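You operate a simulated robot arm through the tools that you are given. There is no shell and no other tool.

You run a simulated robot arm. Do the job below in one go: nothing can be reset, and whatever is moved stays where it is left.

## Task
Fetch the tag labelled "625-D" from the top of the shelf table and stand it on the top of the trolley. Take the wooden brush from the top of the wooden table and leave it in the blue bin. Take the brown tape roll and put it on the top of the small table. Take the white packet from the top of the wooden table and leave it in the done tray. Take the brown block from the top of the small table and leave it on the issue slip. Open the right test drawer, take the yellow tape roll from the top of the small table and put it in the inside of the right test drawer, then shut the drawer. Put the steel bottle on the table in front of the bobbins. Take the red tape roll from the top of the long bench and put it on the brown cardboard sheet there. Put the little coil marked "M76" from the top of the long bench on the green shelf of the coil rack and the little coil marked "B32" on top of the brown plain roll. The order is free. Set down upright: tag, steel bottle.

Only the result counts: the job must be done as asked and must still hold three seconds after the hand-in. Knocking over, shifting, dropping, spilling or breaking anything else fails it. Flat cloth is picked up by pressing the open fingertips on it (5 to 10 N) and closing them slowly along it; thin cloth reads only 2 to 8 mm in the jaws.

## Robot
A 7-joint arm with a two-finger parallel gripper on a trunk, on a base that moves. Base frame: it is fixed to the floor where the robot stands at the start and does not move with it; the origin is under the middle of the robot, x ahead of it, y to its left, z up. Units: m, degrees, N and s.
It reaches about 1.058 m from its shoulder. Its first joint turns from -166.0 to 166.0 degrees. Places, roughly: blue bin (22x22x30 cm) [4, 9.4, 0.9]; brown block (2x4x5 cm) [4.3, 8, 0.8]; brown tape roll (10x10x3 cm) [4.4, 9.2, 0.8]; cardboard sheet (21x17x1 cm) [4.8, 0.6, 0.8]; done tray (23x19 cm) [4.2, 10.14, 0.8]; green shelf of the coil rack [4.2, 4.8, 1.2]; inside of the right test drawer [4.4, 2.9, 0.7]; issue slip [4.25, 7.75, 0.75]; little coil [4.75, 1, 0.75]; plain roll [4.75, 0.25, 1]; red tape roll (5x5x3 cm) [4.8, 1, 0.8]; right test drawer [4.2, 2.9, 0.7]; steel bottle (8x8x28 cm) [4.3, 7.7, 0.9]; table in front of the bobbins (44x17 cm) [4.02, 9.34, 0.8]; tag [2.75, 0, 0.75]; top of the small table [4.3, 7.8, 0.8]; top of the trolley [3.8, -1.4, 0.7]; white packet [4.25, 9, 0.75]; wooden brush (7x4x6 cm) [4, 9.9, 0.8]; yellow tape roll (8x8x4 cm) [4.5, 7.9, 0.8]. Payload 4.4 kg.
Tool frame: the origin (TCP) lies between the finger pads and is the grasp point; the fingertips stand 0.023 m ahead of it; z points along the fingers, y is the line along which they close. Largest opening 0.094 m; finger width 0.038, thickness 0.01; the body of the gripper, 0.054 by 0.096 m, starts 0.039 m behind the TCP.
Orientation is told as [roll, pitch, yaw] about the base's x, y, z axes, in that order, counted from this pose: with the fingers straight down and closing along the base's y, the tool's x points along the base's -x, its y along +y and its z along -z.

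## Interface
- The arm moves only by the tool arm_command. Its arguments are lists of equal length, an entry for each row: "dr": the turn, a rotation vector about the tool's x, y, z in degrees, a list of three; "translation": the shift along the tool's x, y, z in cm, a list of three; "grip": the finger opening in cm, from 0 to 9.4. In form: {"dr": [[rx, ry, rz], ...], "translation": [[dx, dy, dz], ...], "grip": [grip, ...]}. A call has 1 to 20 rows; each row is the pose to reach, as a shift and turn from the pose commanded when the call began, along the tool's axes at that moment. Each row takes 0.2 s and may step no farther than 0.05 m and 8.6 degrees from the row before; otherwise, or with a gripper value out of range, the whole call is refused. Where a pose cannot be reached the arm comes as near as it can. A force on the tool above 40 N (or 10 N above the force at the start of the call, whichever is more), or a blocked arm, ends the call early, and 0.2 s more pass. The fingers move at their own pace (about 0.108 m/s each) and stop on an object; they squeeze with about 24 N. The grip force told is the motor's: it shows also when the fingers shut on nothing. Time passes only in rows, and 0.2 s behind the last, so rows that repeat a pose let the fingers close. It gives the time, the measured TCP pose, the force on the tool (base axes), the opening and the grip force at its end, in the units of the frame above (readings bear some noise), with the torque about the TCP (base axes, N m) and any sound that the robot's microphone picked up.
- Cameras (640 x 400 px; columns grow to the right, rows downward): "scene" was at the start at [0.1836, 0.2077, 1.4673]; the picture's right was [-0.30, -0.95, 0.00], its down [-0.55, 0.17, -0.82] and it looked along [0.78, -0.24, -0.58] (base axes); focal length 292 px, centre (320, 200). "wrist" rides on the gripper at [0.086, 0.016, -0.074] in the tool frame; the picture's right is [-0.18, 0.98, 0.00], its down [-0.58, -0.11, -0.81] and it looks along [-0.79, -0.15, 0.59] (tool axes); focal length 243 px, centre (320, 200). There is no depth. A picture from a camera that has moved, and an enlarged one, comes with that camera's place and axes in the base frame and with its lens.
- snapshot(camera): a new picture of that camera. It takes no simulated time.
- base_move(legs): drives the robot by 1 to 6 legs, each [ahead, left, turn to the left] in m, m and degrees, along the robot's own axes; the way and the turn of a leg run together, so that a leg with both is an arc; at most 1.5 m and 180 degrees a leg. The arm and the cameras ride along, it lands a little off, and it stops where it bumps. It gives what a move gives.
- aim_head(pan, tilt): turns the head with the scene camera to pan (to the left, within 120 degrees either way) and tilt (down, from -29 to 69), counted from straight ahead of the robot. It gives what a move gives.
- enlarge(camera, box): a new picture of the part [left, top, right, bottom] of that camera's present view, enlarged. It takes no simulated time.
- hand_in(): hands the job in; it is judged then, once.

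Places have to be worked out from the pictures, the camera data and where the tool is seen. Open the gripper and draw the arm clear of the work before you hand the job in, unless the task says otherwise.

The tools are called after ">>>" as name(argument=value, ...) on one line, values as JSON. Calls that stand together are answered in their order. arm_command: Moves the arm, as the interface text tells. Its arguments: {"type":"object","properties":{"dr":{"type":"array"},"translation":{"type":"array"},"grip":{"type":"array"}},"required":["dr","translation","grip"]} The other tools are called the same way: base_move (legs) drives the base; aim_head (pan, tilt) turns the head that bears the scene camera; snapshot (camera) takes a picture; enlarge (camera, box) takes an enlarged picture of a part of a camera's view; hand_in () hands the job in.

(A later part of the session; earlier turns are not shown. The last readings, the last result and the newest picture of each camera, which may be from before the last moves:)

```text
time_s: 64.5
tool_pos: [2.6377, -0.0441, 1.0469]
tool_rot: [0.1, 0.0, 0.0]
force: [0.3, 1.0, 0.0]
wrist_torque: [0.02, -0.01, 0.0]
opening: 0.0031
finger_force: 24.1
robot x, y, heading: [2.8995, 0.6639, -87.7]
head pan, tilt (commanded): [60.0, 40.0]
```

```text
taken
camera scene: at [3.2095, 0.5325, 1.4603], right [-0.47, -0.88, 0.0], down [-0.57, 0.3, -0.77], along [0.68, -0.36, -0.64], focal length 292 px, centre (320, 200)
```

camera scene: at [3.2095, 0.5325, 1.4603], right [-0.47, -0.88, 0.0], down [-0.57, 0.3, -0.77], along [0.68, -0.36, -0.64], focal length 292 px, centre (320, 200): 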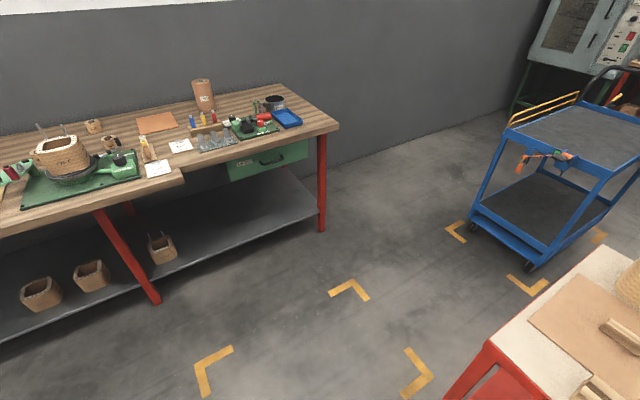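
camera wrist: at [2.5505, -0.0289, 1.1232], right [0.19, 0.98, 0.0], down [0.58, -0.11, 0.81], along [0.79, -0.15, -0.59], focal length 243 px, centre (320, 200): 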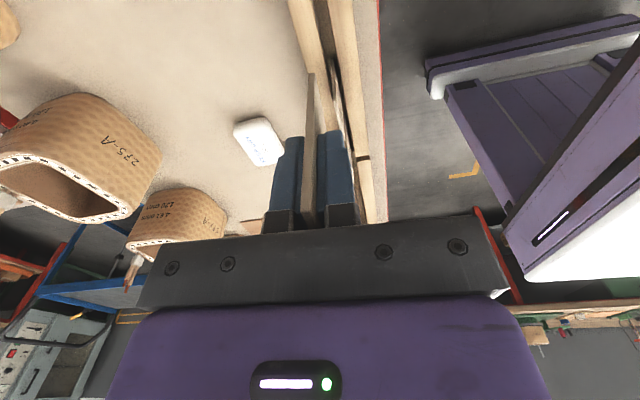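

The first row was slightly too long; I'll repeat with smaller steps.

>>> arm_command(dr=[[0, 0, 0], [0, 0, 0], [0, 0, 0], [0, 0, 0], [0, 0, 0], [0, 0, 0], [0, 0, 0]], translation=[[-3, 2.5, -1.5], [-6, 5, -3], [-9, 7.5, -4.5], [-12, 10, -6], [-15, 12.5, -7.5], [-18, 15, -9], [-20, 17, -10]], grip=[0, 0, 0, 0, 0, 0, 0])

>>> enlarge(camera="scene", box=[0, 60, 200, 185])

>>> enlarge(camera="scene", box=[120, 60, 320, 185])

```text
time_s: 66.1
tool_pos: [2.8401, 0.1239, 1.1482]
tool_rot: [0.2, 0.0, -0.2]
force: [0.2, -1.0, -0.1]
wrist_torque: [0.02, -0.09, 0.03]
opening: 0.003
finger_force: 23.6
robot x, y, heading: [2.8969, 0.664, -87.5]
head pan, tilt (commanded): [60.0, 40.0]
```

```text
3.20 times, centred on (100, 122) of scene
camera zoom: at [3.2092, 0.532, 1.4604], right [-0.47, -0.89, 0.0], down [-0.57, 0.3, -0.77], along [0.68, -0.36, -0.64], focal length 933 px, centre (1024, 448)
```

zoom: 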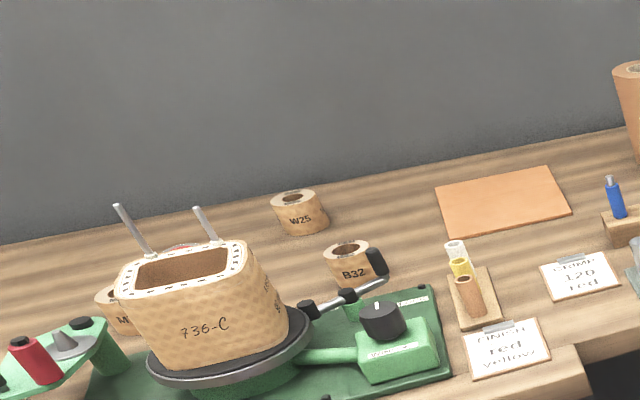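

```text
3.20 times, centred on (220, 122) of scene
camera zoom: at [3.2092, 0.532, 1.4604], right [-0.47, -0.89, 0.0], down [-0.57, 0.3, -0.77], along [0.68, -0.36, -0.64], focal length 933 px, centre (640, 448)
```

zoom: 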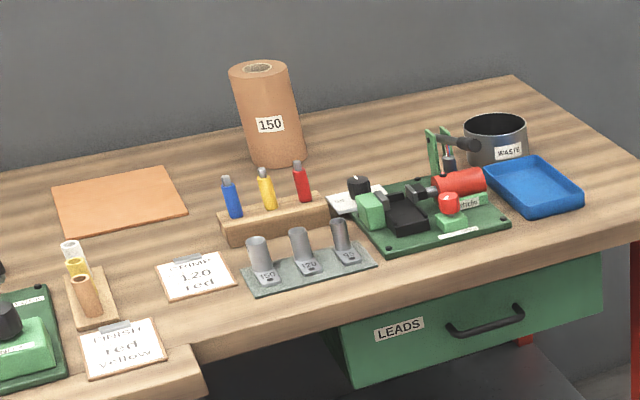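

The long bench layout is clear (cardboard sheet, plain roll "150", coils). Now I strafe left ~0.97 m then drive ahead ~1.05 m towards the trolley.

>>> base_move(legs=[[0, 0.97, -2.5], [1.05, 0, 0]])

>>> aim_head(pan=-10, tilt=45)

>>> snapshot(camera="scene")

```text
time_s: 76.1
tool_pos: [3.7763, -0.9099, 1.1479]
tool_rot: [0.1, 0.0, -2.5]
force: [0.3, 0.6, -0.8]
wrist_torque: [0.02, 0.02, 0.01]
opening: 0.0031
finger_force: 23.7
robot x, y, heading: [3.8553, -0.3719, -90.6]
head pan, tilt (commanded): [60.0, 40.0]
```

```text
time_s: 77.5
tool_pos: [3.7766, -0.9109, 1.1476]
tool_rot: [0.1, -0.1, -2.5]
force: [-0.3, 0.0, -0.4]
wrist_torque: [0.0, -0.01, 0.02]
opening: 0.003
finger_force: 24.0
robot x, y, heading: [3.8554, -0.3743, -90.1]
head pan, tilt (commanded): [-10.0, 45.0]
```

```text
taken
camera scene: at [4.0748, -0.5559, 1.4531], right [-0.98, 0.18, 0.0], down [0.12, 0.7, -0.71], along [-0.12, -0.7, -0.71], focal length 292 px, centre (320, 200)
```

scene: 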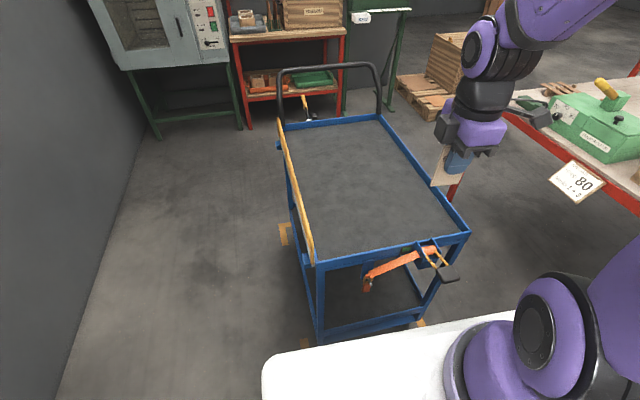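

The trolley tray spans x≈3.49–4.01, y≈-1.04 to -1.84. I'll bring the tag over (3.72, -1.25) at TCP z≈0.85 and then look.

>>> arm_command(dr=[[0, 0, 0], [0, 0, 0], [0, 0, 0], [0, 0, 0], [0, 0, 0], [0, 0, 0], [0, 0, 0], [0, 0, 0], [0, 0, 0], [0, 0, 0], [0, 0, 0]], translation=[[0.4, -3.4, 2], [0.8, -6.8, 4.5], [1.3, -10.2, 7.5], [1.7, -13.6, 10.5], [2.1, -17, 13.5], [2.5, -20.4, 16.5], [2.9, -23.8, 19.5], [3.4, -27.2, 22.5], [3.8, -30.6, 25.5], [4.2, -34.1, 28.5], [4.2, -34.1, 29.8]], grip=[0, 0, 0, 0, 0, 0, 0, 0, 0, 0, 0])

>>> snapshot(camera="scene")

>>> enlarge(camera="scene", box=[320, 110, 450, 240])

>>> snapshot(camera="wrist")

```text
time_s: 79.9
tool_pos: [3.7196, -1.2469, 0.8516]
tool_rot: [0.1, 0.0, -2.5]
force: [0.6, -0.3, -0.3]
wrist_torque: [-0.01, -0.02, 0.01]
opening: 0.0028
finger_force: 24.0
robot x, y, heading: [3.8574, -0.3756, -90.1]
head pan, tilt (commanded): [-10.0, 45.0]
```

```text
taken
camera scene: at [4.0748, -0.5556, 1.4531], right [-0.98, 0.18, 0.0], down [0.12, 0.7, -0.71], along [-0.12, -0.7, -0.71], focal length 292 px, centre (320, 200)
```

scene: 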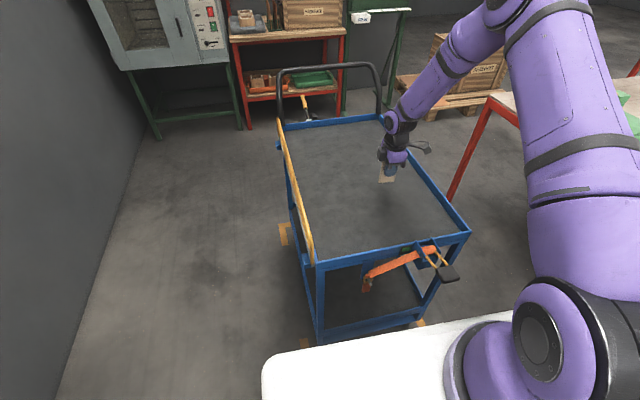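

```text
3.08 times, centred on (385, 175) of scene
camera zoom: at [4.0748, -0.5556, 1.4531], right [-0.98, 0.18, 0.0], down [0.12, 0.7, -0.71], along [-0.12, -0.7, -0.71], focal length 897 px, centre (120, 277)
```

zoom: 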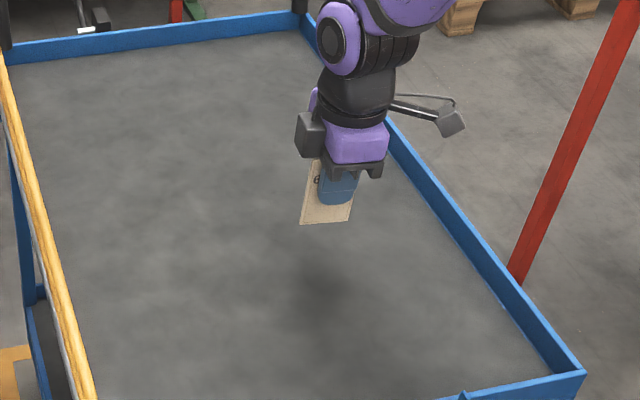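

```text
taken
camera wrist: at [3.6318, -1.2286, 0.9266], right [0.23, 0.97, 0.0], down [0.58, -0.14, 0.81], along [0.79, -0.18, -0.59], focal length 243 px, centre (320, 200)
```

wrist: 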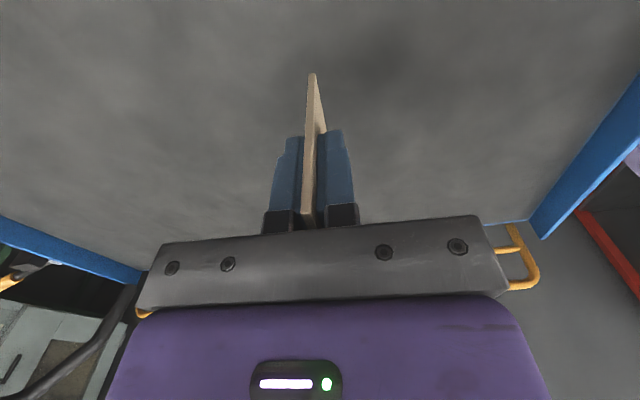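

Tag bottom is about 5.6 cm below the TCP. I'll descend to TCP z≈0.775 and then feel for contact with small steps.

>>> arm_command(dr=[[0, 0, 0], [0, 0, 0], [0, 0, 0], [0, 0, 0]], translation=[[0, 0, 3], [0, 0, 6], [0, 0, 7.6], [0, 0, 7.6]], grip=[0, 0, 0, 0])

>>> enlarge(camera="scene", box=[340, 150, 440, 230])

```text
time_s: 80.7
tool_pos: [3.7177, -1.2483, 0.7891]
tool_rot: [-0.2, 0.0, -2.4]
force: [0.1, 9.2, 22.8]
wrist_torque: [0.47, -0.03, 0.0]
opening: 0.0034
finger_force: 24.2
robot x, y, heading: [3.8521, -0.375, -90.2]
head pan, tilt (commanded): [-10.0, 45.0]
stopped in row 3: the force on the tool passed its limit at 64 N (the readings are from after the stop); the commanded pose is now the measured one
```

```text
5.00 times, centred on (390, 190) of scene
camera zoom: at [4.0749, -0.5545, 1.4532], right [-0.98, 0.18, 0.0], down [0.12, 0.7, -0.71], along [-0.12, -0.7, -0.71], focal length 1458 px, centre (-30, 250)
```

zoom: 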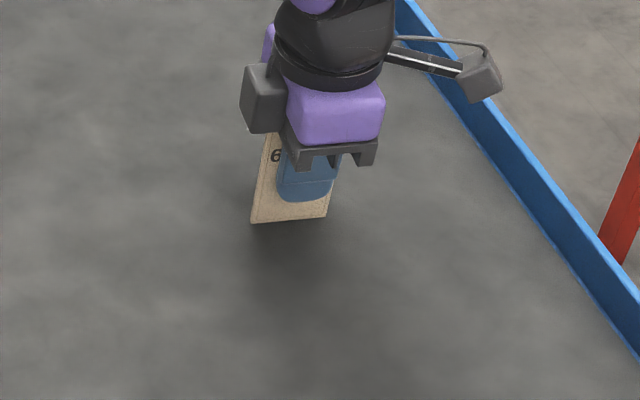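

Contact came earlier than expected (tray is higher, ~0.735). I'll raise a couple of cm, check that the tag still sits straight in the grip, then set it down gently.

>>> arm_command(dr=[[0, 0, 0], [0, 0, 0], [0, 0, 0], [0, 0, 0]], translation=[[0, 0, -0.5], [0, 0, -1.2], [0, 0, -2], [0, 0, -2]], grip=[0, 0, 0, 0])

>>> enlarge(camera="scene", box=[340, 140, 440, 220])

>>> enlarge(camera="wrist", box=[240, 50, 400, 240])

```text
time_s: 81.7
tool_pos: [3.719, -1.2503, 0.8071]
tool_rot: [0.0, 0.1, -2.3]
force: [0.4, -0.3, 0.4]
wrist_torque: [-0.01, 0.0, 0.02]
opening: 0.0031
finger_force: 24.1
robot x, y, heading: [3.8565, -0.3723, -90.2]
head pan, tilt (commanded): [-10.0, 45.0]
```

```text
5.00 times, centred on (390, 180) of scene
camera zoom: at [4.0747, -0.5559, 1.4531], right [-0.98, 0.18, 0.0], down [0.12, 0.7, -0.71], along [-0.12, -0.7, -0.71], focal length 1458 px, centre (-30, 300)
```

zoom: 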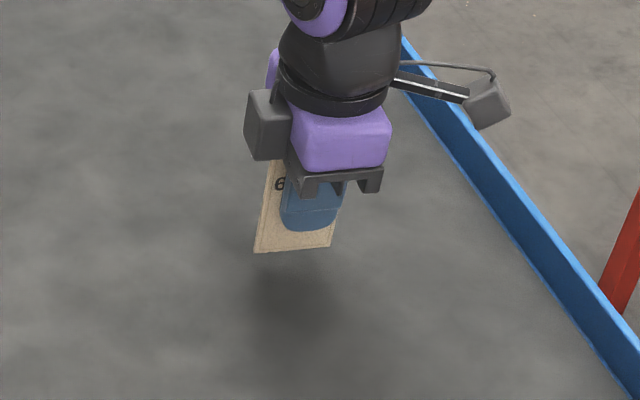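

```text
2.11 times, centred on (320, 145) of wrist
camera zoom: at [3.632, -1.23, 0.8823], right [0.23, 0.97, 0.0], down [0.58, -0.13, 0.81], along [0.79, -0.18, -0.59], focal length 511 px, centre (320, 316)
```

zoom: 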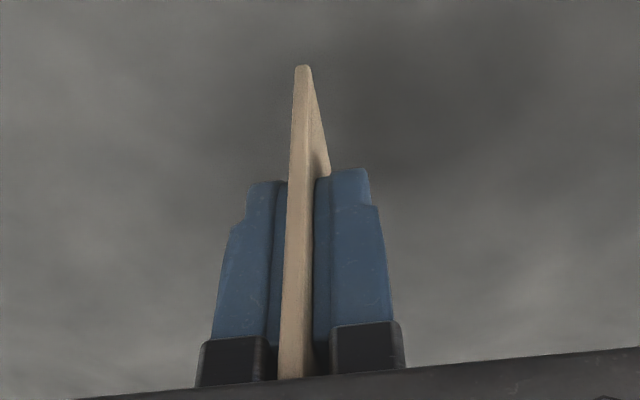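

The tag is still straight; its bottom is now ~4.85 cm below the TCP, so contact should come at TCP z≈0.789. I'll lower in millimetre steps.

>>> arm_command(dr=[[0, 0, 0], [0, 0, 0], [0, 0, 0], [0, 0, 0], [0, 0, 0]], translation=[[0, 0, 0.6], [0, 0, 1.0], [0, 0, 1.3], [0, 0, 1.5], [0, 0, 1.5]], grip=[0, 0, 0, 0, 0])

```text
time_s: 82.9
tool_pos: [3.7184, -1.2484, 0.7921]
tool_rot: [0.0, 0.0, -2.4]
force: [0.6, -0.5, 0.8]
wrist_torque: [-0.02, 0.0, 0.02]
opening: 0.0032
finger_force: 23.7
robot x, y, heading: [3.855, -0.3758, -90.1]
head pan, tilt (commanded): [-10.0, 45.0]
```

No contact yet at z≈0.792; a few more 1 mm steps.

>>> arm_command(dr=[[0, 0, 0], [0, 0, 0], [0, 0, 0]], translation=[[0, 0, 0.1], [0, 0, 0.2], [0, 0, 0.2]], grip=[0, 0, 0])

>>> arm_command(dr=[[0, 0, 0], [0, 0, 0]], translation=[[0, 0, 0.1], [0, 0, 0.1]], grip=[0, 0])

```text
time_s: 83.7
tool_pos: [3.7189, -1.2484, 0.7899]
tool_rot: [0.1, 0.0, -2.5]
force: [0.9, -1.1, -0.1]
wrist_torque: [-0.05, -0.03, 0.0]
opening: 0.0033
finger_force: 23.8
robot x, y, heading: [3.8511, -0.3755, -90.0]
head pan, tilt (commanded): [-10.0, 45.0]
```

```text
time_s: 84.3
tool_pos: [3.7204, -1.2499, 0.7892]
tool_rot: [-0.1, 0.0, -2.4]
force: [-1.6, 1.8, 6.8]
wrist_torque: [0.07, 0.1, 0.01]
opening: 0.0027
finger_force: 23.3
robot x, y, heading: [3.8558, -0.3725, -90.2]
head pan, tilt (commanded): [-10.0, 45.0]
```

Contact at 6.8 N. I'll back off half a millimetre, then open the fingers gradually and check the tag stands.

>>> arm_command(dr=[[0, 0, 0], [0, 0, 0], [0, 0, 0], [0, 0, 0], [0, 0, 0], [0, 0, 0], [0, 0, 0], [0, 0, 0]], translation=[[0, 0, -0.04], [0, 0, -0.04], [0, 0, -0.04], [0, 0, -0.04], [0, 0, -0.04], [0, 0, -0.04], [0, 0, -0.04], [0, 0, -0.04]], grip=[0, 0, 0.4, 0.5, 0.7, 1.0, 1.5, 1.5])

>>> enlarge(camera="wrist", box=[240, 50, 400, 240])

>>> enlarge(camera="scene", box=[340, 140, 440, 220])

```text
time_s: 86.1
tool_pos: [3.7198, -1.2487, 0.7896]
tool_rot: [-0.1, 0.1, -2.4]
force: [0.6, 0.6, 14.2]
wrist_torque: [0.01, -0.02, -0.01]
opening: 0.0152
finger_force: 0.0
robot x, y, heading: [3.8553, -0.3712, -90.1]
head pan, tilt (commanded): [-10.0, 45.0]
```

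```text
2.11 times, centred on (320, 145) of wrist
camera zoom: at [3.632, -1.2292, 0.865], right [0.23, 0.97, 0.0], down [0.58, -0.13, 0.81], along [0.79, -0.18, -0.59], focal length 511 px, centre (320, 316)
```

zoom: 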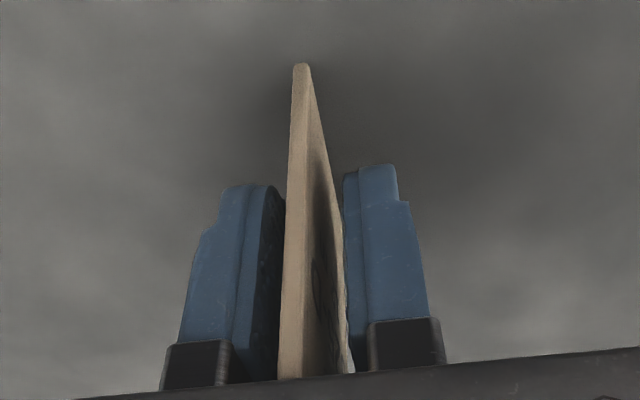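

```text
5.00 times, centred on (390, 180) of scene
camera zoom: at [4.0748, -0.5553, 1.4531], right [-0.98, 0.18, 0.0], down [0.12, 0.7, -0.71], along [-0.12, -0.7, -0.71], focal length 1458 px, centre (-30, 300)
```

zoom: 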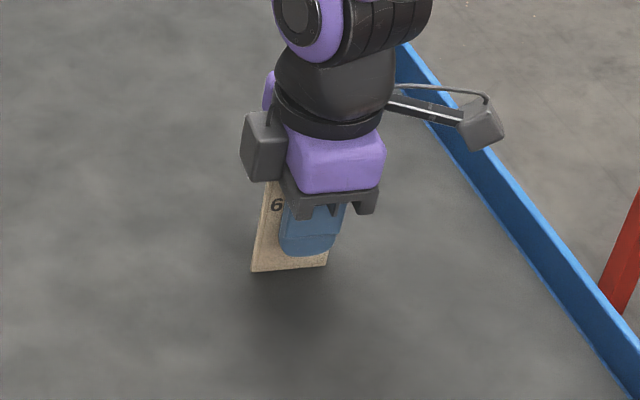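

The fingers are open but the palm presses on the tag's top (14 N). I'll raise very slowly so the tag is left standing.

>>> arm_command(dr=[[0, 0, 0], [0, 0, 0], [0, 0, 0], [0, 0, 0], [0, 0, 0], [0, 0, 0], [0, 0, 0]], translation=[[0, 0, -0.05], [0, 0, -0.1], [0, 0, -0.15], [0, 0, -0.2], [0, 0, -0.3], [0, 0, -0.4], [0, 0, -0.4]], grip=[1.5, 1.5, 1.5, 1.5, 1.5, 1.5, 1.5])

>>> enlarge(camera="wrist", box=[240, 50, 400, 240])

>>> enlarge(camera="scene", box=[340, 140, 440, 220])

```text
time_s: 87.7
tool_pos: [3.7194, -1.2489, 0.7935]
tool_rot: [-0.1, 0.1, -2.5]
force: [-1.3, -0.1, -0.7]
wrist_torque: [-0.05, -0.03, -0.01]
opening: 0.0148
finger_force: 0.2
robot x, y, heading: [3.8546, -0.374, -90.5]
head pan, tilt (commanded): [-10.0, 45.0]
```

```text
2.11 times, centred on (320, 145) of wrist
camera zoom: at [3.6312, -1.2296, 0.8687], right [0.23, 0.97, 0.0], down [0.58, -0.13, 0.81], along [0.79, -0.18, -0.59], focal length 511 px, centre (320, 316)
```

zoom: 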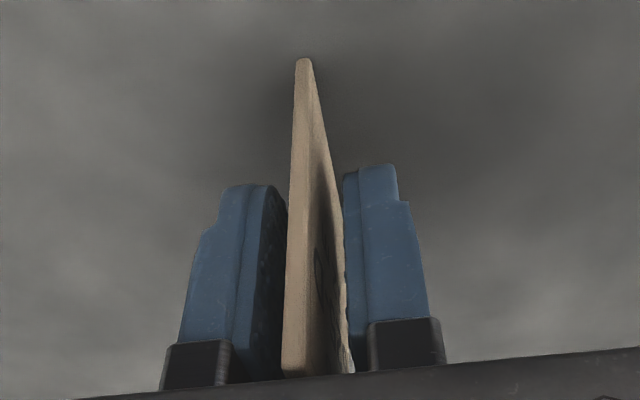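

```text
5.00 times, centred on (390, 180) of scene
camera zoom: at [4.0747, -0.5559, 1.4531], right [-0.98, 0.18, 0.0], down [0.12, 0.7, -0.71], along [-0.12, -0.7, -0.71], focal length 1458 px, centre (-30, 300)
```

zoom: 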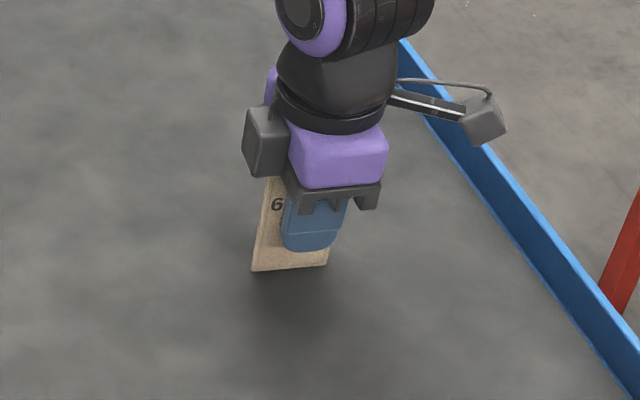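

The tag stands free of the palm. I'll open the fingers further in small steps and see whether it stays upright.

>>> arm_command(dr=[[0, 0, 0], [0, 0, 0], [0, 0, 0], [0, 0, 0]], translation=[[0, 0, 0], [0, 0, 0], [0, 0, 0], [0, 0, 0]], grip=[2.0, 2.5, 3.0, 3.0])

>>> enlarge(camera="wrist", box=[240, 50, 400, 240])

```text
time_s: 88.7
tool_pos: [3.7189, -1.2488, 0.7934]
tool_rot: [0.1, 0.0, -2.5]
force: [1.0, -0.3, -0.1]
wrist_torque: [-0.02, -0.02, -0.01]
opening: 0.03
finger_force: 0.0
robot x, y, heading: [3.8539, -0.3772, -90.0]
head pan, tilt (commanded): [-10.0, 45.0]
```

```text
2.11 times, centred on (320, 145) of wrist
camera zoom: at [3.6313, -1.2297, 0.8687], right [0.23, 0.97, 0.0], down [0.58, -0.13, 0.81], along [0.79, -0.18, -0.59], focal length 511 px, centre (320, 316)
```

zoom: 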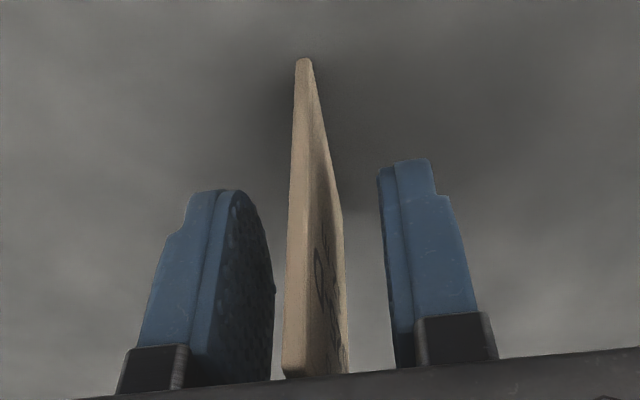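

The tag stands on its own. I'll open a bit more and lift straight up slowly.

>>> arm_command(dr=[[0, 0, 0], [0, 0, 0], [0, 0, 0], [0, 0, 0], [0, 0, 0], [0, 0, 0], [0, 0, 0], [0, 0, 0]], translation=[[0, 0, 0], [0, 0, -0.5], [0, 0, -1.5], [0, 0, -3], [0, 0, -5], [0, 0, -8], [0, 0, -12], [0, 0, -16]], grip=[4, 4, 4, 4, 4, 4, 4, 4])

>>> enlarge(camera="scene", box=[320, 90, 450, 230])

```text
time_s: 90.5
tool_pos: [3.7185, -1.2498, 0.9556]
tool_rot: [0.1, 0.0, -2.4]
force: [-0.2, -0.8, 0.1]
wrist_torque: [-0.01, -0.03, 0.02]
opening: 0.04
finger_force: 0.0
robot x, y, heading: [3.8547, -0.3749, -90.0]
head pan, tilt (commanded): [-10.0, 45.0]
```

```text
2.86 times, centred on (385, 160) of scene
camera zoom: at [4.0746, -0.5564, 1.453], right [-0.98, 0.18, 0.0], down [0.12, 0.7, -0.71], along [-0.12, -0.7, -0.71], focal length 833 px, centre (134, 314)
```

zoom: 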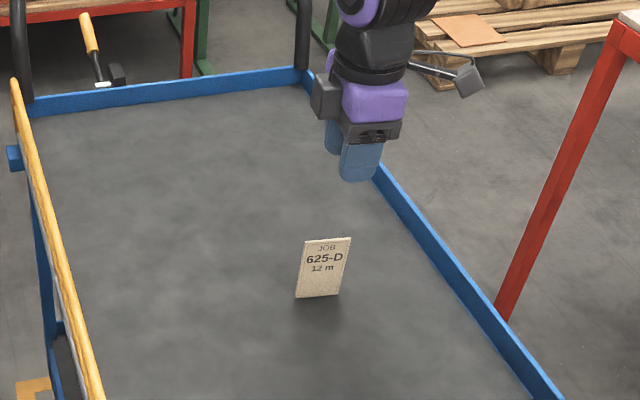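

The 625-D tag stands on the trolley. Now I tuck the arm back (rotating the gripper in line with the robot) before driving to the long bench.

>>> arm_command(dr=[[0, 0, 0], [0, 0, 8], [0, 0, 16], [0, 0, 24], [0, 0, 32], [0, 0, 40], [0, 0, 48], [0, 0, 56], [0, 0, 64], [0, 0, 72], [0, 0, 80], [0, 0, 87.6]], translation=[[0, 0, -4], [0, 3, -7], [-0.5, 6, -10], [-1, 9, -13], [-1.5, 12, -15], [-2, 16, -17], [-2.5, 20, -18], [-3, 24, -19], [-3.5, 28, -20], [-4, 31, -21], [-4.5, 34, -22], [-5, 37.5, -22.5]], grip=[4, 4, 4, 4, 4, 4, 4, 4, 4, 4, 4, 4])

>>> snapshot(camera="scene")

```text
time_s: 93.1
tool_pos: [3.7849, -0.8763, 1.1779]
tool_rot: [0.0, 0.0, -90.0]
force: [-0.2, -0.4, 0.8]
wrist_torque: [0.04, 0.02, 0.01]
opening: 0.0398
finger_force: 0.1
robot x, y, heading: [3.8555, -0.3756, -90.0]
head pan, tilt (commanded): [-10.0, 45.0]
```

```text
taken
camera scene: at [4.0746, -0.5565, 1.453], right [-0.98, 0.18, 0.0], down [0.12, 0.7, -0.71], along [-0.12, -0.7, -0.71], focal length 292 px, centre (320, 200)
```

scene: 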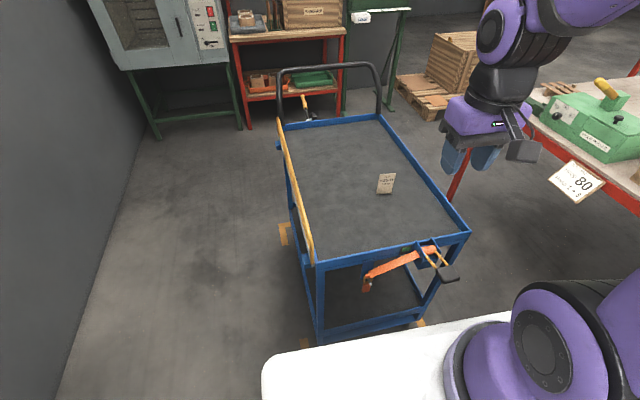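

Tag still stands. I back up about 1.05 m and turn left 90° to face the long bench.

>>> base_move(legs=[[-1.05, 0, 0], [0, 0, 90]])

>>> aim_head(pan=-10, tilt=40)

>>> snapshot(camera="scene")

>>> aim_head(pan=30, tilt=40)

>>> snapshot(camera="scene")

```text
time_s: 100.3
tool_pos: [4.0542, 0.2112, 1.1806]
tool_rot: [-0.2, -0.1, -58.5]
force: [-0.4, 0.5, 0.6]
wrist_torque: [-0.01, -0.01, -0.01]
opening: 0.0398
finger_force: 0.1
robot x, y, heading: [3.8511, 0.6736, -58.4]
head pan, tilt (commanded): [-10.0, 45.0]
stopped in leg 2: the robot was blocked; the commanded pose is now the measured one
```

```text
time_s: 100.9
tool_pos: [4.0542, 0.2096, 1.1794]
tool_rot: [-0.2, -0.2, -58.5]
force: [-0.4, 0.0, 0.1]
wrist_torque: [-0.01, -0.01, 0.04]
opening: 0.0399
finger_force: 0.0
robot x, y, heading: [3.8506, 0.6714, -58.7]
head pan, tilt (commanded): [-10.0, 40.0]
```

```text
taken
camera scene: at [4.1343, 0.6315, 1.4603], right [-0.93, -0.36, 0.0], down [-0.23, 0.6, -0.77], along [0.28, -0.71, -0.64], focal length 292 px, centre (320, 200)
```

scene: 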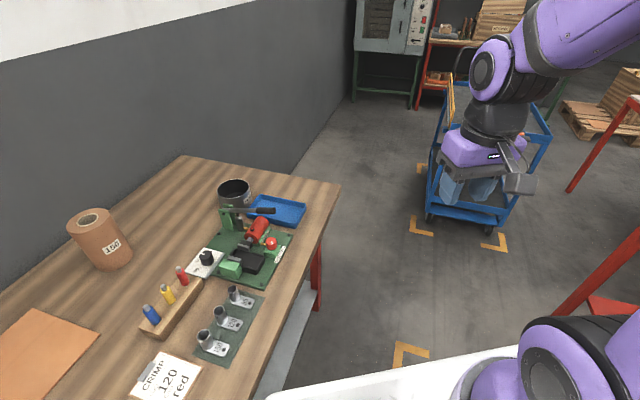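

```text
time_s: 102.0
tool_pos: [4.0527, 0.2116, 1.1797]
tool_rot: [-0.1, 0.0, -58.5]
force: [0.3, -0.7, 0.3]
wrist_torque: [0.01, 0.01, 0.0]
opening: 0.0398
finger_force: 0.1
robot x, y, heading: [3.8482, 0.6707, -58.8]
head pan, tilt (commanded): [30.0, 40.0]
```

```text
taken
camera scene: at [4.1779, 0.6698, 1.4603], right [-0.48, -0.88, 0.0], down [-0.56, 0.31, -0.77], along [0.67, -0.37, -0.64], focal length 292 px, centre (320, 200)
```

scene: 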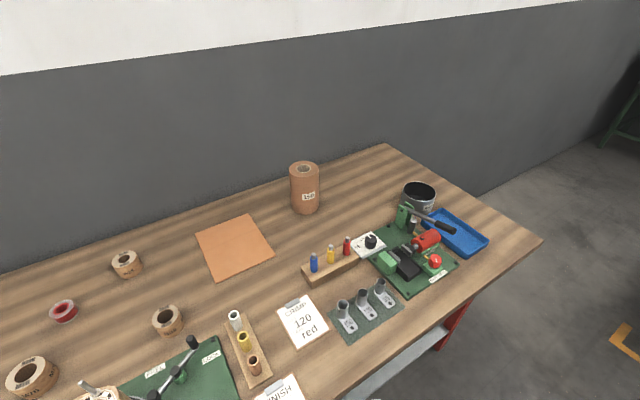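

The robot's front-left corner touched the bench edge (bench front ≈ x 4.27 at the left section). I'll back away diagonally from it and then finish turning to heading 0 with room.

>>> base_move(legs=[[-0.13, -0.22, 0], [0, 0, 58.7]])

>>> aim_head(pan=0, tilt=35)

>>> snapshot(camera="scene")

```text
time_s: 106.5
tool_pos: [4.0988, 0.617, 1.1804]
tool_rot: [-0.1, -0.1, 1.7]
force: [0.0, 0.5, -0.3]
wrist_torque: [-0.02, 0.0, 0.0]
opening: 0.0401
finger_force: 0.0
robot x, y, heading: [3.5968, 0.6718, 1.5]
head pan, tilt (commanded): [30.0, 40.0]
```

```text
time_s: 107.5
tool_pos: [4.0983, 0.6162, 1.1804]
tool_rot: [-0.1, -0.1, 1.7]
force: [-0.4, 0.7, -0.1]
wrist_torque: [0.01, -0.01, 0.01]
opening: 0.0399
finger_force: 0.1
robot x, y, heading: [3.594, 0.6718, 1.6]
head pan, tilt (commanded): [0.0, 35.0]
```

```text
taken
camera scene: at [3.7765, 0.9105, 1.4679], right [0.03, -1.0, 0.0], down [-0.57, -0.02, -0.82], along [0.82, 0.02, -0.57], focal length 292 px, centre (320, 200)
```

scene: 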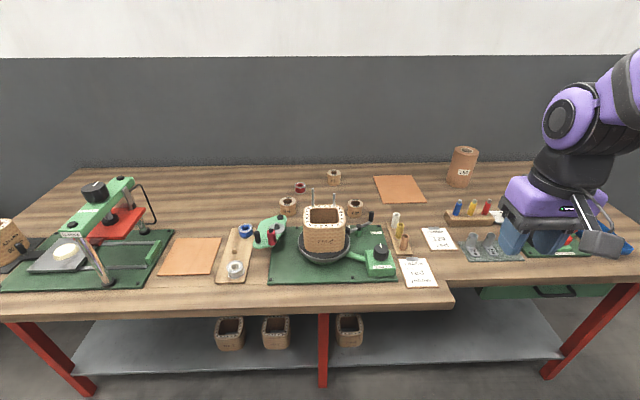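

>>> enlarge(camera="scene", box=[220, 155, 380, 255])

>>> enlarge(camera="scene", box=[340, 130, 500, 230])

>>> enlarge(camera="scene", box=[120, 155, 280, 300])

```text
4.00 times, centred on (300, 205) of scene
camera zoom: at [3.7765, 0.9105, 1.4679], right [0.03, -1.0, 0.0], down [-0.57, -0.02, -0.82], along [0.82, 0.02, -0.57], focal length 1167 px, centre (400, 180)
```

zoom: 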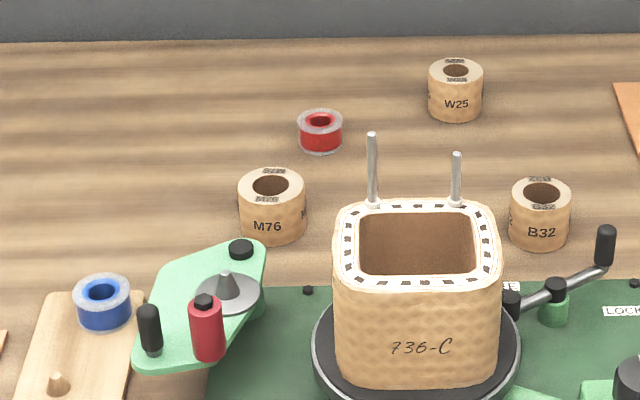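

```text
4.00 times, centred on (420, 180) of scene
camera zoom: at [3.7765, 0.9105, 1.4679], right [0.03, -1.0, 0.0], down [-0.57, -0.02, -0.82], along [0.82, 0.02, -0.57], focal length 1167 px, centre (-80, 280)
```

zoom: 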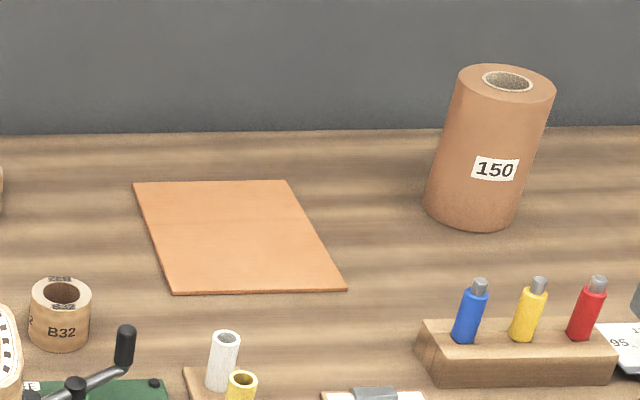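

```text
2.76 times, centred on (200, 228) of scene
camera zoom: at [3.7765, 0.9105, 1.4679], right [0.03, -1.0, 0.0], down [-0.57, -0.02, -0.82], along [0.82, 0.02, -0.57], focal length 805 px, centre (651, 124)
```

zoom: 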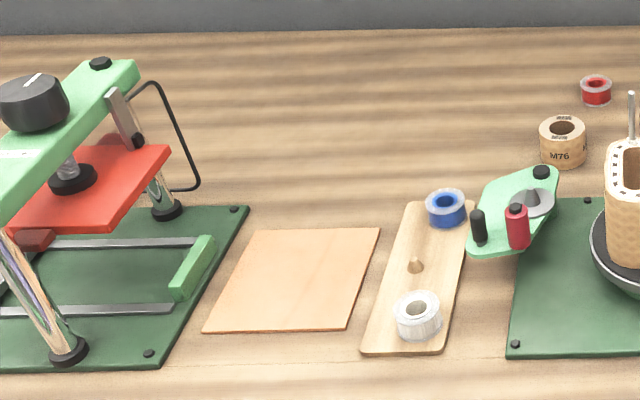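

Red tape ≈(4.817,1.025), M76 ≈(4.666,1.057), B32 ≈(4.657,0.801), sheet x 4.72–4.93, y 0.52–0.70, plain roll ≈(4.90,0.33) top z≈0.94; bench top ≈0.79, front edge ≈4.235. I'll station the robot at about (3.83, 0.95).

>>> base_move(legs=[[0, 0.28, -1.6], [0.23, 0, 0]])

>>> aim_head(pan=-5, tilt=45)

>>> snapshot(camera="scene")

```text
time_s: 110.7
tool_pos: [4.3205, 0.8832, 1.1791]
tool_rot: [-0.1, -0.1, 0.1]
force: [0.1, 0.5, -0.2]
wrist_torque: [-0.02, -0.03, 0.01]
opening: 0.0401
finger_force: 0.1
robot x, y, heading: [3.8175, 0.9486, 0.2]
head pan, tilt (commanded): [0.0, 35.0]
```

```text
time_s: 111.5
tool_pos: [4.3209, 0.8837, 1.1797]
tool_rot: [-0.1, -0.1, 0.1]
force: [0.4, 0.9, -0.5]
wrist_torque: [0.0, 0.04, -0.01]
opening: 0.04
finger_force: 0.0
robot x, y, heading: [3.819, 0.9506, 0.2]
head pan, tilt (commanded): [-5.0, 45.0]
```

```text
taken
camera scene: at [3.9991, 1.1787, 1.4531], right [-0.09, -1.0, 0.0], down [-0.7, 0.06, -0.71], along [0.7, -0.06, -0.71], focal length 292 px, centre (320, 200)
```

scene: 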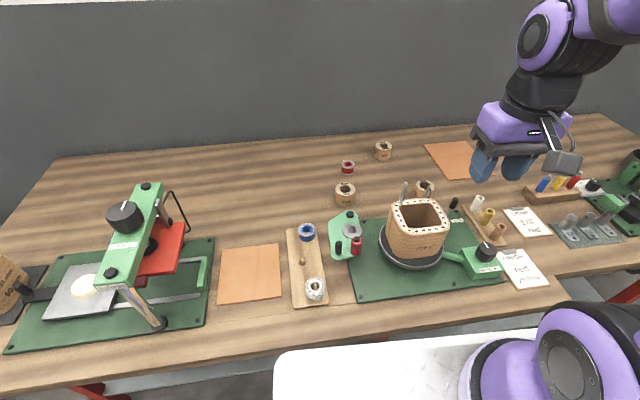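

Let me enlarge to measure the red tape and M76 precisely from this second viewpoint.

>>> enlarge(camera="scene", box=[310, 130, 410, 210])

>>> enlarge(camera="scene", box=[400, 120, 480, 200])

```text
5.00 times, centred on (360, 170) of scene
camera zoom: at [3.9991, 1.1787, 1.4531], right [-0.09, -1.0, 0.0], down [-0.7, 0.06, -0.71], along [0.7, -0.06, -0.71], focal length 1458 px, centre (120, 350)
```

zoom: 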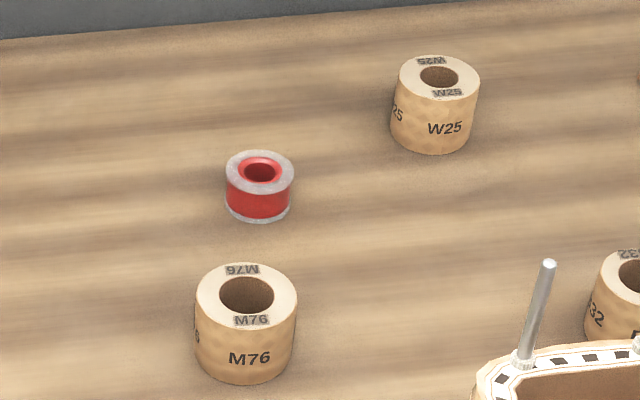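

```text
5.00 times, centred on (440, 160) of scene
camera zoom: at [3.9991, 1.1787, 1.4531], right [-0.09, -1.0, 0.0], down [-0.7, 0.06, -0.71], along [0.7, -0.06, -0.71], focal length 1458 px, centre (-280, 400)
```

zoom: 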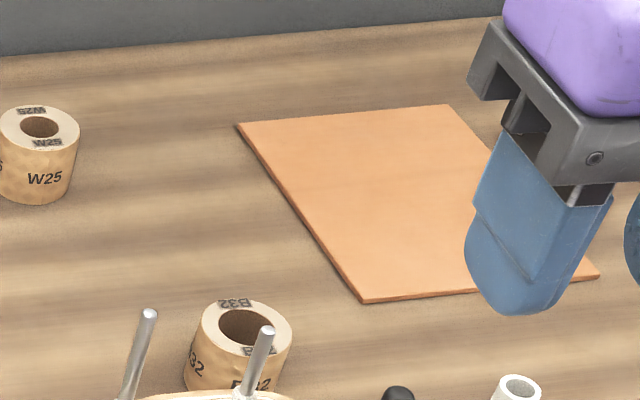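

Triangulation gives the red tape at (4.774, 1.018) top z≈0.84, M76 at (4.629, 1.050) top 0.86, bench ≈0.812, sheet x 4.69–4.90, y≈0.53–0.70. I'll bring the open gripper above the red tape, passing high over the 736-C rods.

>>> arm_command(dr=[[0, 0, 0], [0, 0, 0], [0, 0, 0], [0, 0, 0], [0, 0, 0], [0, 0, 0], [0, 0, 0], [0, 0, 0], [0, 0, 0], [0, 0, 0], [0, 0, 0], [0, 0, 0], [0, 0, 0]], translation=[[-4, 1.4, 1], [-8, 2.8, 2], [-12, 4.2, 3], [-16, 5.6, 4], [-20, 7, 5], [-24, 8, 6], [-28, 9.5, 7], [-32, 10.5, 8], [-36, 11.5, 9], [-40, 12.5, 10], [-44, 13.2, 12], [-45.3, 13.4, 16], [-45.3, 13.4, 20]], grip=[9.4, 9.4, 9.4, 9.4, 9.4, 9.4, 9.4, 9.4, 9.4, 9.4, 9.4, 9.4, 9.4])

>>> snapshot(camera="scene")

>>> snapshot(camera="wrist")

```text
time_s: 114.3
tool_pos: [4.775, 1.0194, 0.981]
tool_rot: [-0.1, -0.2, 0.2]
force: [-0.2, 0.5, 0.9]
wrist_torque: [0.01, -0.06, 0.0]
opening: 0.094
finger_force: 0.1
robot x, y, heading: [3.8183, 0.9542, -0.0]
head pan, tilt (commanded): [-5.0, 45.0]
```

```text
taken
camera scene: at [3.9986, 1.1787, 1.4531], right [-0.09, -1.0, 0.0], down [-0.7, 0.06, -0.71], along [0.7, -0.06, -0.71], focal length 292 px, centre (320, 200)
```

scene: 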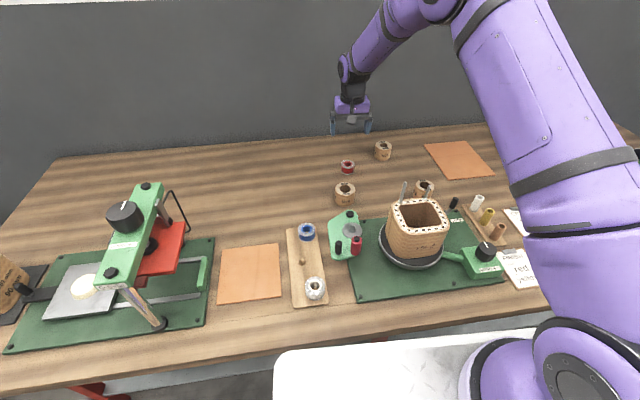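

```text
taken
camera wrist: at [4.6858, 1.0351, 1.0555], right [0.18, 0.98, 0.0], down [0.58, -0.11, 0.81], along [0.79, -0.15, -0.59], focal length 243 px, centre (320, 200)
```

wrist: 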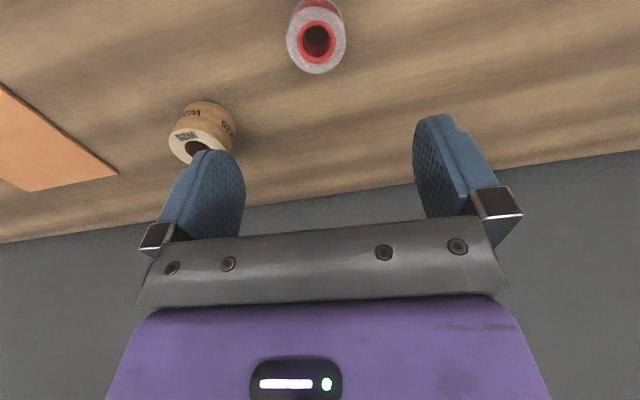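

The wrist view confirms the tape at (≈4.77, 1.018) between the fingers. I descend to z≈0.844 and close.

>>> arm_command(dr=[[0, 0, 0], [0, 0, 0], [0, 0, 0], [0, 0, 0], [0, 0, 0], [0, 0, 0]], translation=[[0.3, 0, 4], [0.3, 0, 8], [0.3, 0, 11], [0.3, 0, 12.7], [0.3, 0, 13.7], [0.3, 0, 13.7]], grip=[9.4, 9.4, 9.4, 9.4, 9.4, 9.4])

>>> enlarge(camera="scene", box=[300, 100, 420, 200])

>>> snapshot(camera="wrist")

```text
time_s: 115.7
tool_pos: [4.7715, 1.0193, 0.8439]
tool_rot: [-0.1, 0.0, 0.2]
force: [0.0, -0.6, 2.9]
wrist_torque: [0.11, 0.08, 0.04]
opening: 0.0935
finger_force: 0.1
robot x, y, heading: [3.8166, 0.95, -0.0]
head pan, tilt (commanded): [-5.0, 45.0]
```

```text
4.00 times, centred on (360, 150) of scene
camera zoom: at [3.999, 1.1787, 1.4531], right [-0.09, -1.0, 0.0], down [-0.7, 0.06, -0.71], along [0.7, -0.06, -0.71], focal length 1167 px, centre (160, 400)
```

zoom: 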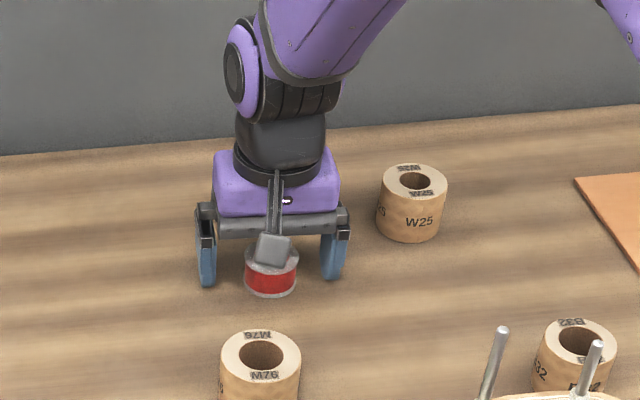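

```text
taken
camera wrist: at [4.6827, 1.0348, 0.9178], right [0.18, 0.98, 0.0], down [0.58, -0.11, 0.81], along [0.79, -0.15, -0.59], focal length 243 px, centre (320, 200)
```

wrist: 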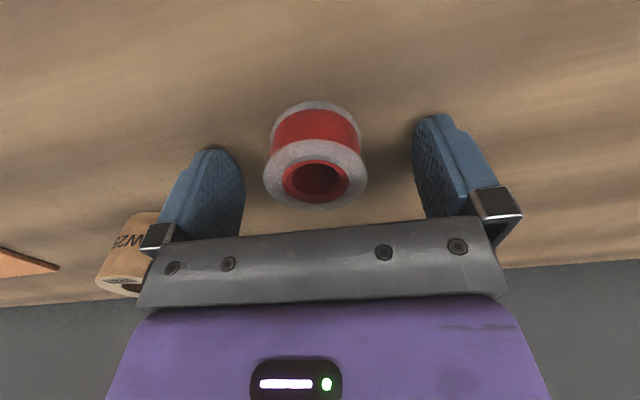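

Tips just touch the bench; the tape is centred. I'll raise a millimetre and close on the tape, then lift.

>>> arm_command(dr=[[0, 0, 0], [0, 0, 0], [0, 0, 0], [0, 0, 0], [0, 0, 0], [0, 0, 0], [0, 0, 0], [0, 0, 0], [0, 0, 0]], translation=[[0, 0, -0.15], [0, 0, -0.15], [0, 0, -0.15], [0, 0, -0.15], [0, 0, -0.15], [0, 0, -0.15], [0, 0, -2], [0, 0, -5], [0, 0, -9]], grip=[6.5, 5.5, 4, 0, 0, 0, 0, 0, 0])

>>> enlarge(camera="scene", box=[300, 80, 420, 200])

```text
time_s: 117.7
tool_pos: [4.7709, 1.0185, 0.9323]
tool_rot: [-0.1, 0.0, 0.2]
force: [0.4, -1.0, -0.5]
wrist_torque: [-0.02, 0.01, 0.01]
opening: 0.045
finger_force: 24.5
robot x, y, heading: [3.8157, 0.9538, 0.0]
head pan, tilt (commanded): [-5.0, 45.0]
```

```text
3.33 times, centred on (360, 140) of scene
camera zoom: at [3.9996, 1.1788, 1.453], right [-0.09, -1.0, 0.0], down [-0.7, 0.06, -0.71], along [0.7, -0.06, -0.71], focal length 972 px, centre (187, 400)
```

zoom: 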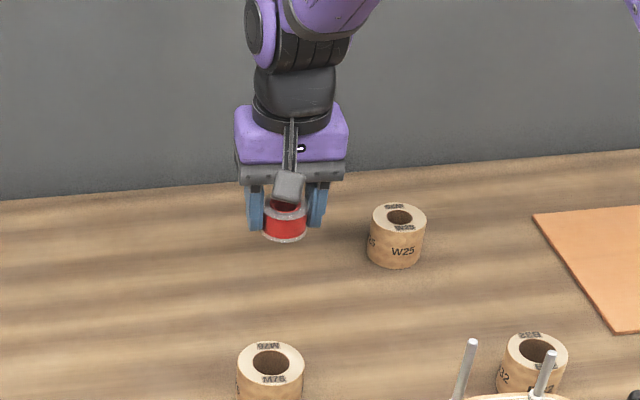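

The red tape (4.5 cm) is lifted. I carry it over to the sheet centre (4.795, 0.613).

>>> arm_command(dr=[[0, 0, 0], [0, 0, 0], [0, 0, 0], [0, 0, 0], [0, 0, 0], [0, 0, 0], [0, 0, 0], [0, 0, 0], [0, 0, 0], [0, 0, 0], [0, 0, 0], [0, 0, 0]], translation=[[0, 0, -3], [-0.2, -4, -3], [-0.4, -8, -3], [-0.6, -12, -3], [-0.8, -16, -3], [-1.0, -20, -3], [-1.2, -24, -3], [-1.4, -28, -3], [-1.6, -32, -3], [-1.8, -36, -3], [-2.4, -40.5, -3], [-2.4, -40.5, 0]], grip=[0, 0, 0, 0, 0, 0, 0, 0, 0, 0, 0, 0])

>>> enlarge(camera="scene", box=[380, 90, 540, 210])

>>> snapshot(camera="wrist")

```text
time_s: 120.3
tool_pos: [4.7956, 0.6124, 0.9336]
tool_rot: [0.0, -0.1, 0.1]
force: [0.3, 0.3, 0.0]
wrist_torque: [0.0, -0.02, 0.0]
opening: 0.0448
finger_force: 23.2
robot x, y, heading: [3.82, 0.9546, -0.2]
head pan, tilt (commanded): [-5.0, 45.0]
```

```text
3.33 times, centred on (460, 150) of scene
camera zoom: at [3.9988, 1.1787, 1.4531], right [-0.09, -1.0, 0.0], down [-0.7, 0.06, -0.71], along [0.7, -0.06, -0.71], focal length 972 px, centre (-147, 367)
```

zoom: 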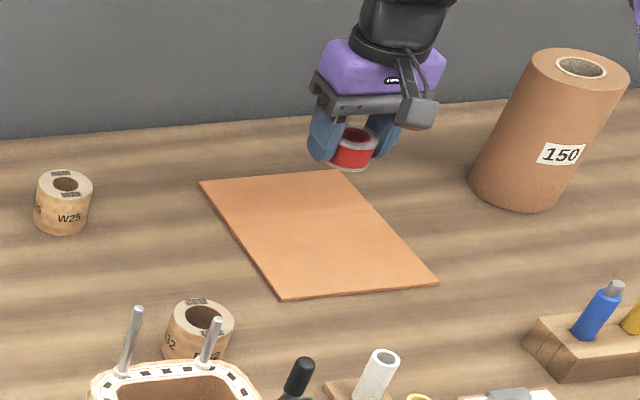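

```text
taken
camera wrist: at [4.7082, 0.6287, 1.0083], right [0.18, 0.98, 0.0], down [0.58, -0.11, 0.81], along [0.79, -0.15, -0.59], focal length 243 px, centre (320, 200)
```

wrist: 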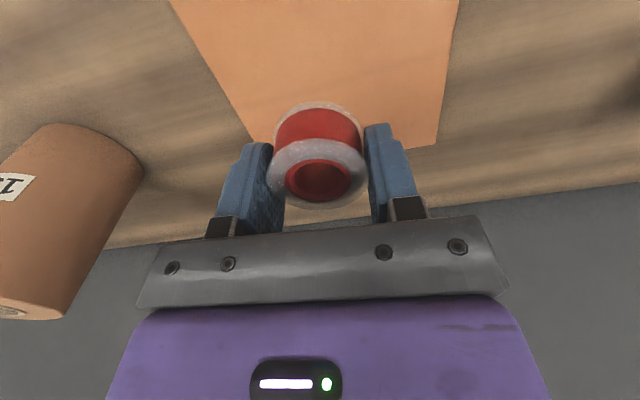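

Well centred over the sheet. Descending to just above it, then feeling for contact in 2 mm steps.

>>> arm_command(dr=[[0, 0, 0], [0, 0, 0], [0, 0, 0], [0, 0, 0], [0, 0, 0]], translation=[[0, 0, 3], [0, 0, 5.5], [0, 0, 6.5], [0, 0, 7.0], [0, 0, 7.0]], grip=[0, 0, 0, 0, 0])

>>> arm_command(dr=[[0, 0, 0], [0, 0, 0], [0, 0, 0], [0, 0, 0]], translation=[[0, 0, 0.2], [0, 0, 0.4], [0, 0, 0.6], [0, 0, 0.6]], grip=[0, 0, 0, 0])

```text
time_s: 121.5
tool_pos: [4.7955, 0.6109, 0.8637]
tool_rot: [0.0, -0.2, 0.2]
force: [-0.7, 0.1, -0.4]
wrist_torque: [0.0, -0.02, 0.02]
opening: 0.0447
finger_force: 23.6
robot x, y, heading: [3.8216, 0.9512, 0.1]
head pan, tilt (commanded): [-5.0, 45.0]
```

```text
time_s: 122.5
tool_pos: [4.794, 0.6132, 0.8578]
tool_rot: [0.0, -0.1, 0.2]
force: [-0.3, -0.9, -0.6]
wrist_torque: [-0.01, 0.01, 0.05]
opening: 0.045
finger_force: 24.4
robot x, y, heading: [3.8187, 0.9523, 0.1]
head pan, tilt (commanded): [-5.0, 45.0]
```

No contact yet at 0.858; continuing in small steps.

>>> arm_command(dr=[[0, 0, 0], [0, 0, 0], [0, 0, 0], [0, 0, 0]], translation=[[0, 0, 0.2], [0, 0, 0.4], [0, 0, 0.6], [0, 0, 0.6]], grip=[0, 0, 0, 0])

>>> enlarge(camera="scene", box=[400, 120, 500, 200])

```text
time_s: 123.5
tool_pos: [4.7953, 0.6132, 0.8522]
tool_rot: [-0.2, -0.2, 0.1]
force: [0.1, -0.4, -0.6]
wrist_torque: [-0.03, -0.01, -0.03]
opening: 0.045
finger_force: 23.9
robot x, y, heading: [3.8184, 0.9543, 0.3]
head pan, tilt (commanded): [-5.0, 45.0]
```

```text
5.00 times, centred on (450, 160) of scene
camera zoom: at [3.9991, 1.1787, 1.4531], right [-0.09, -1.0, 0.0], down [-0.7, 0.06, -0.71], along [0.7, -0.06, -0.71], focal length 1458 px, centre (-330, 400)
```

zoom: 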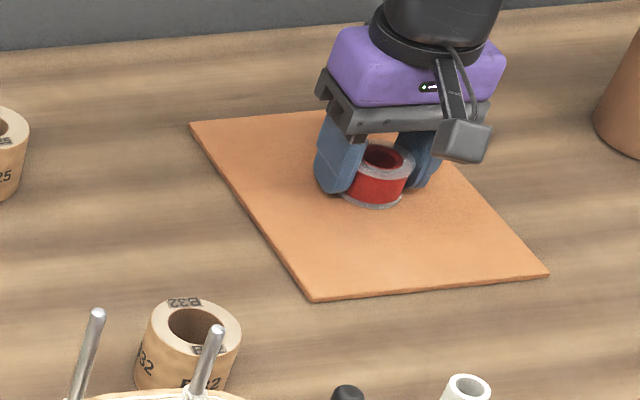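

>>> arm_command(dr=[[0, 0, 0], [0, 0, 0], [0, 0, 0]], translation=[[0, 0, 0.15], [0, 0, 0.3], [0, 0, 0.3]], grip=[0, 0, 0])

```text
time_s: 124.3
tool_pos: [4.7948, 0.6127, 0.8494]
tool_rot: [-0.1, -0.2, 0.1]
force: [-1.5, 0.0, 9.9]
wrist_torque: [0.13, 0.13, -0.02]
opening: 0.0445
finger_force: 24.2
robot x, y, heading: [3.821, 0.9522, 0.0]
head pan, tilt (commanded): [-5.0, 45.0]
```

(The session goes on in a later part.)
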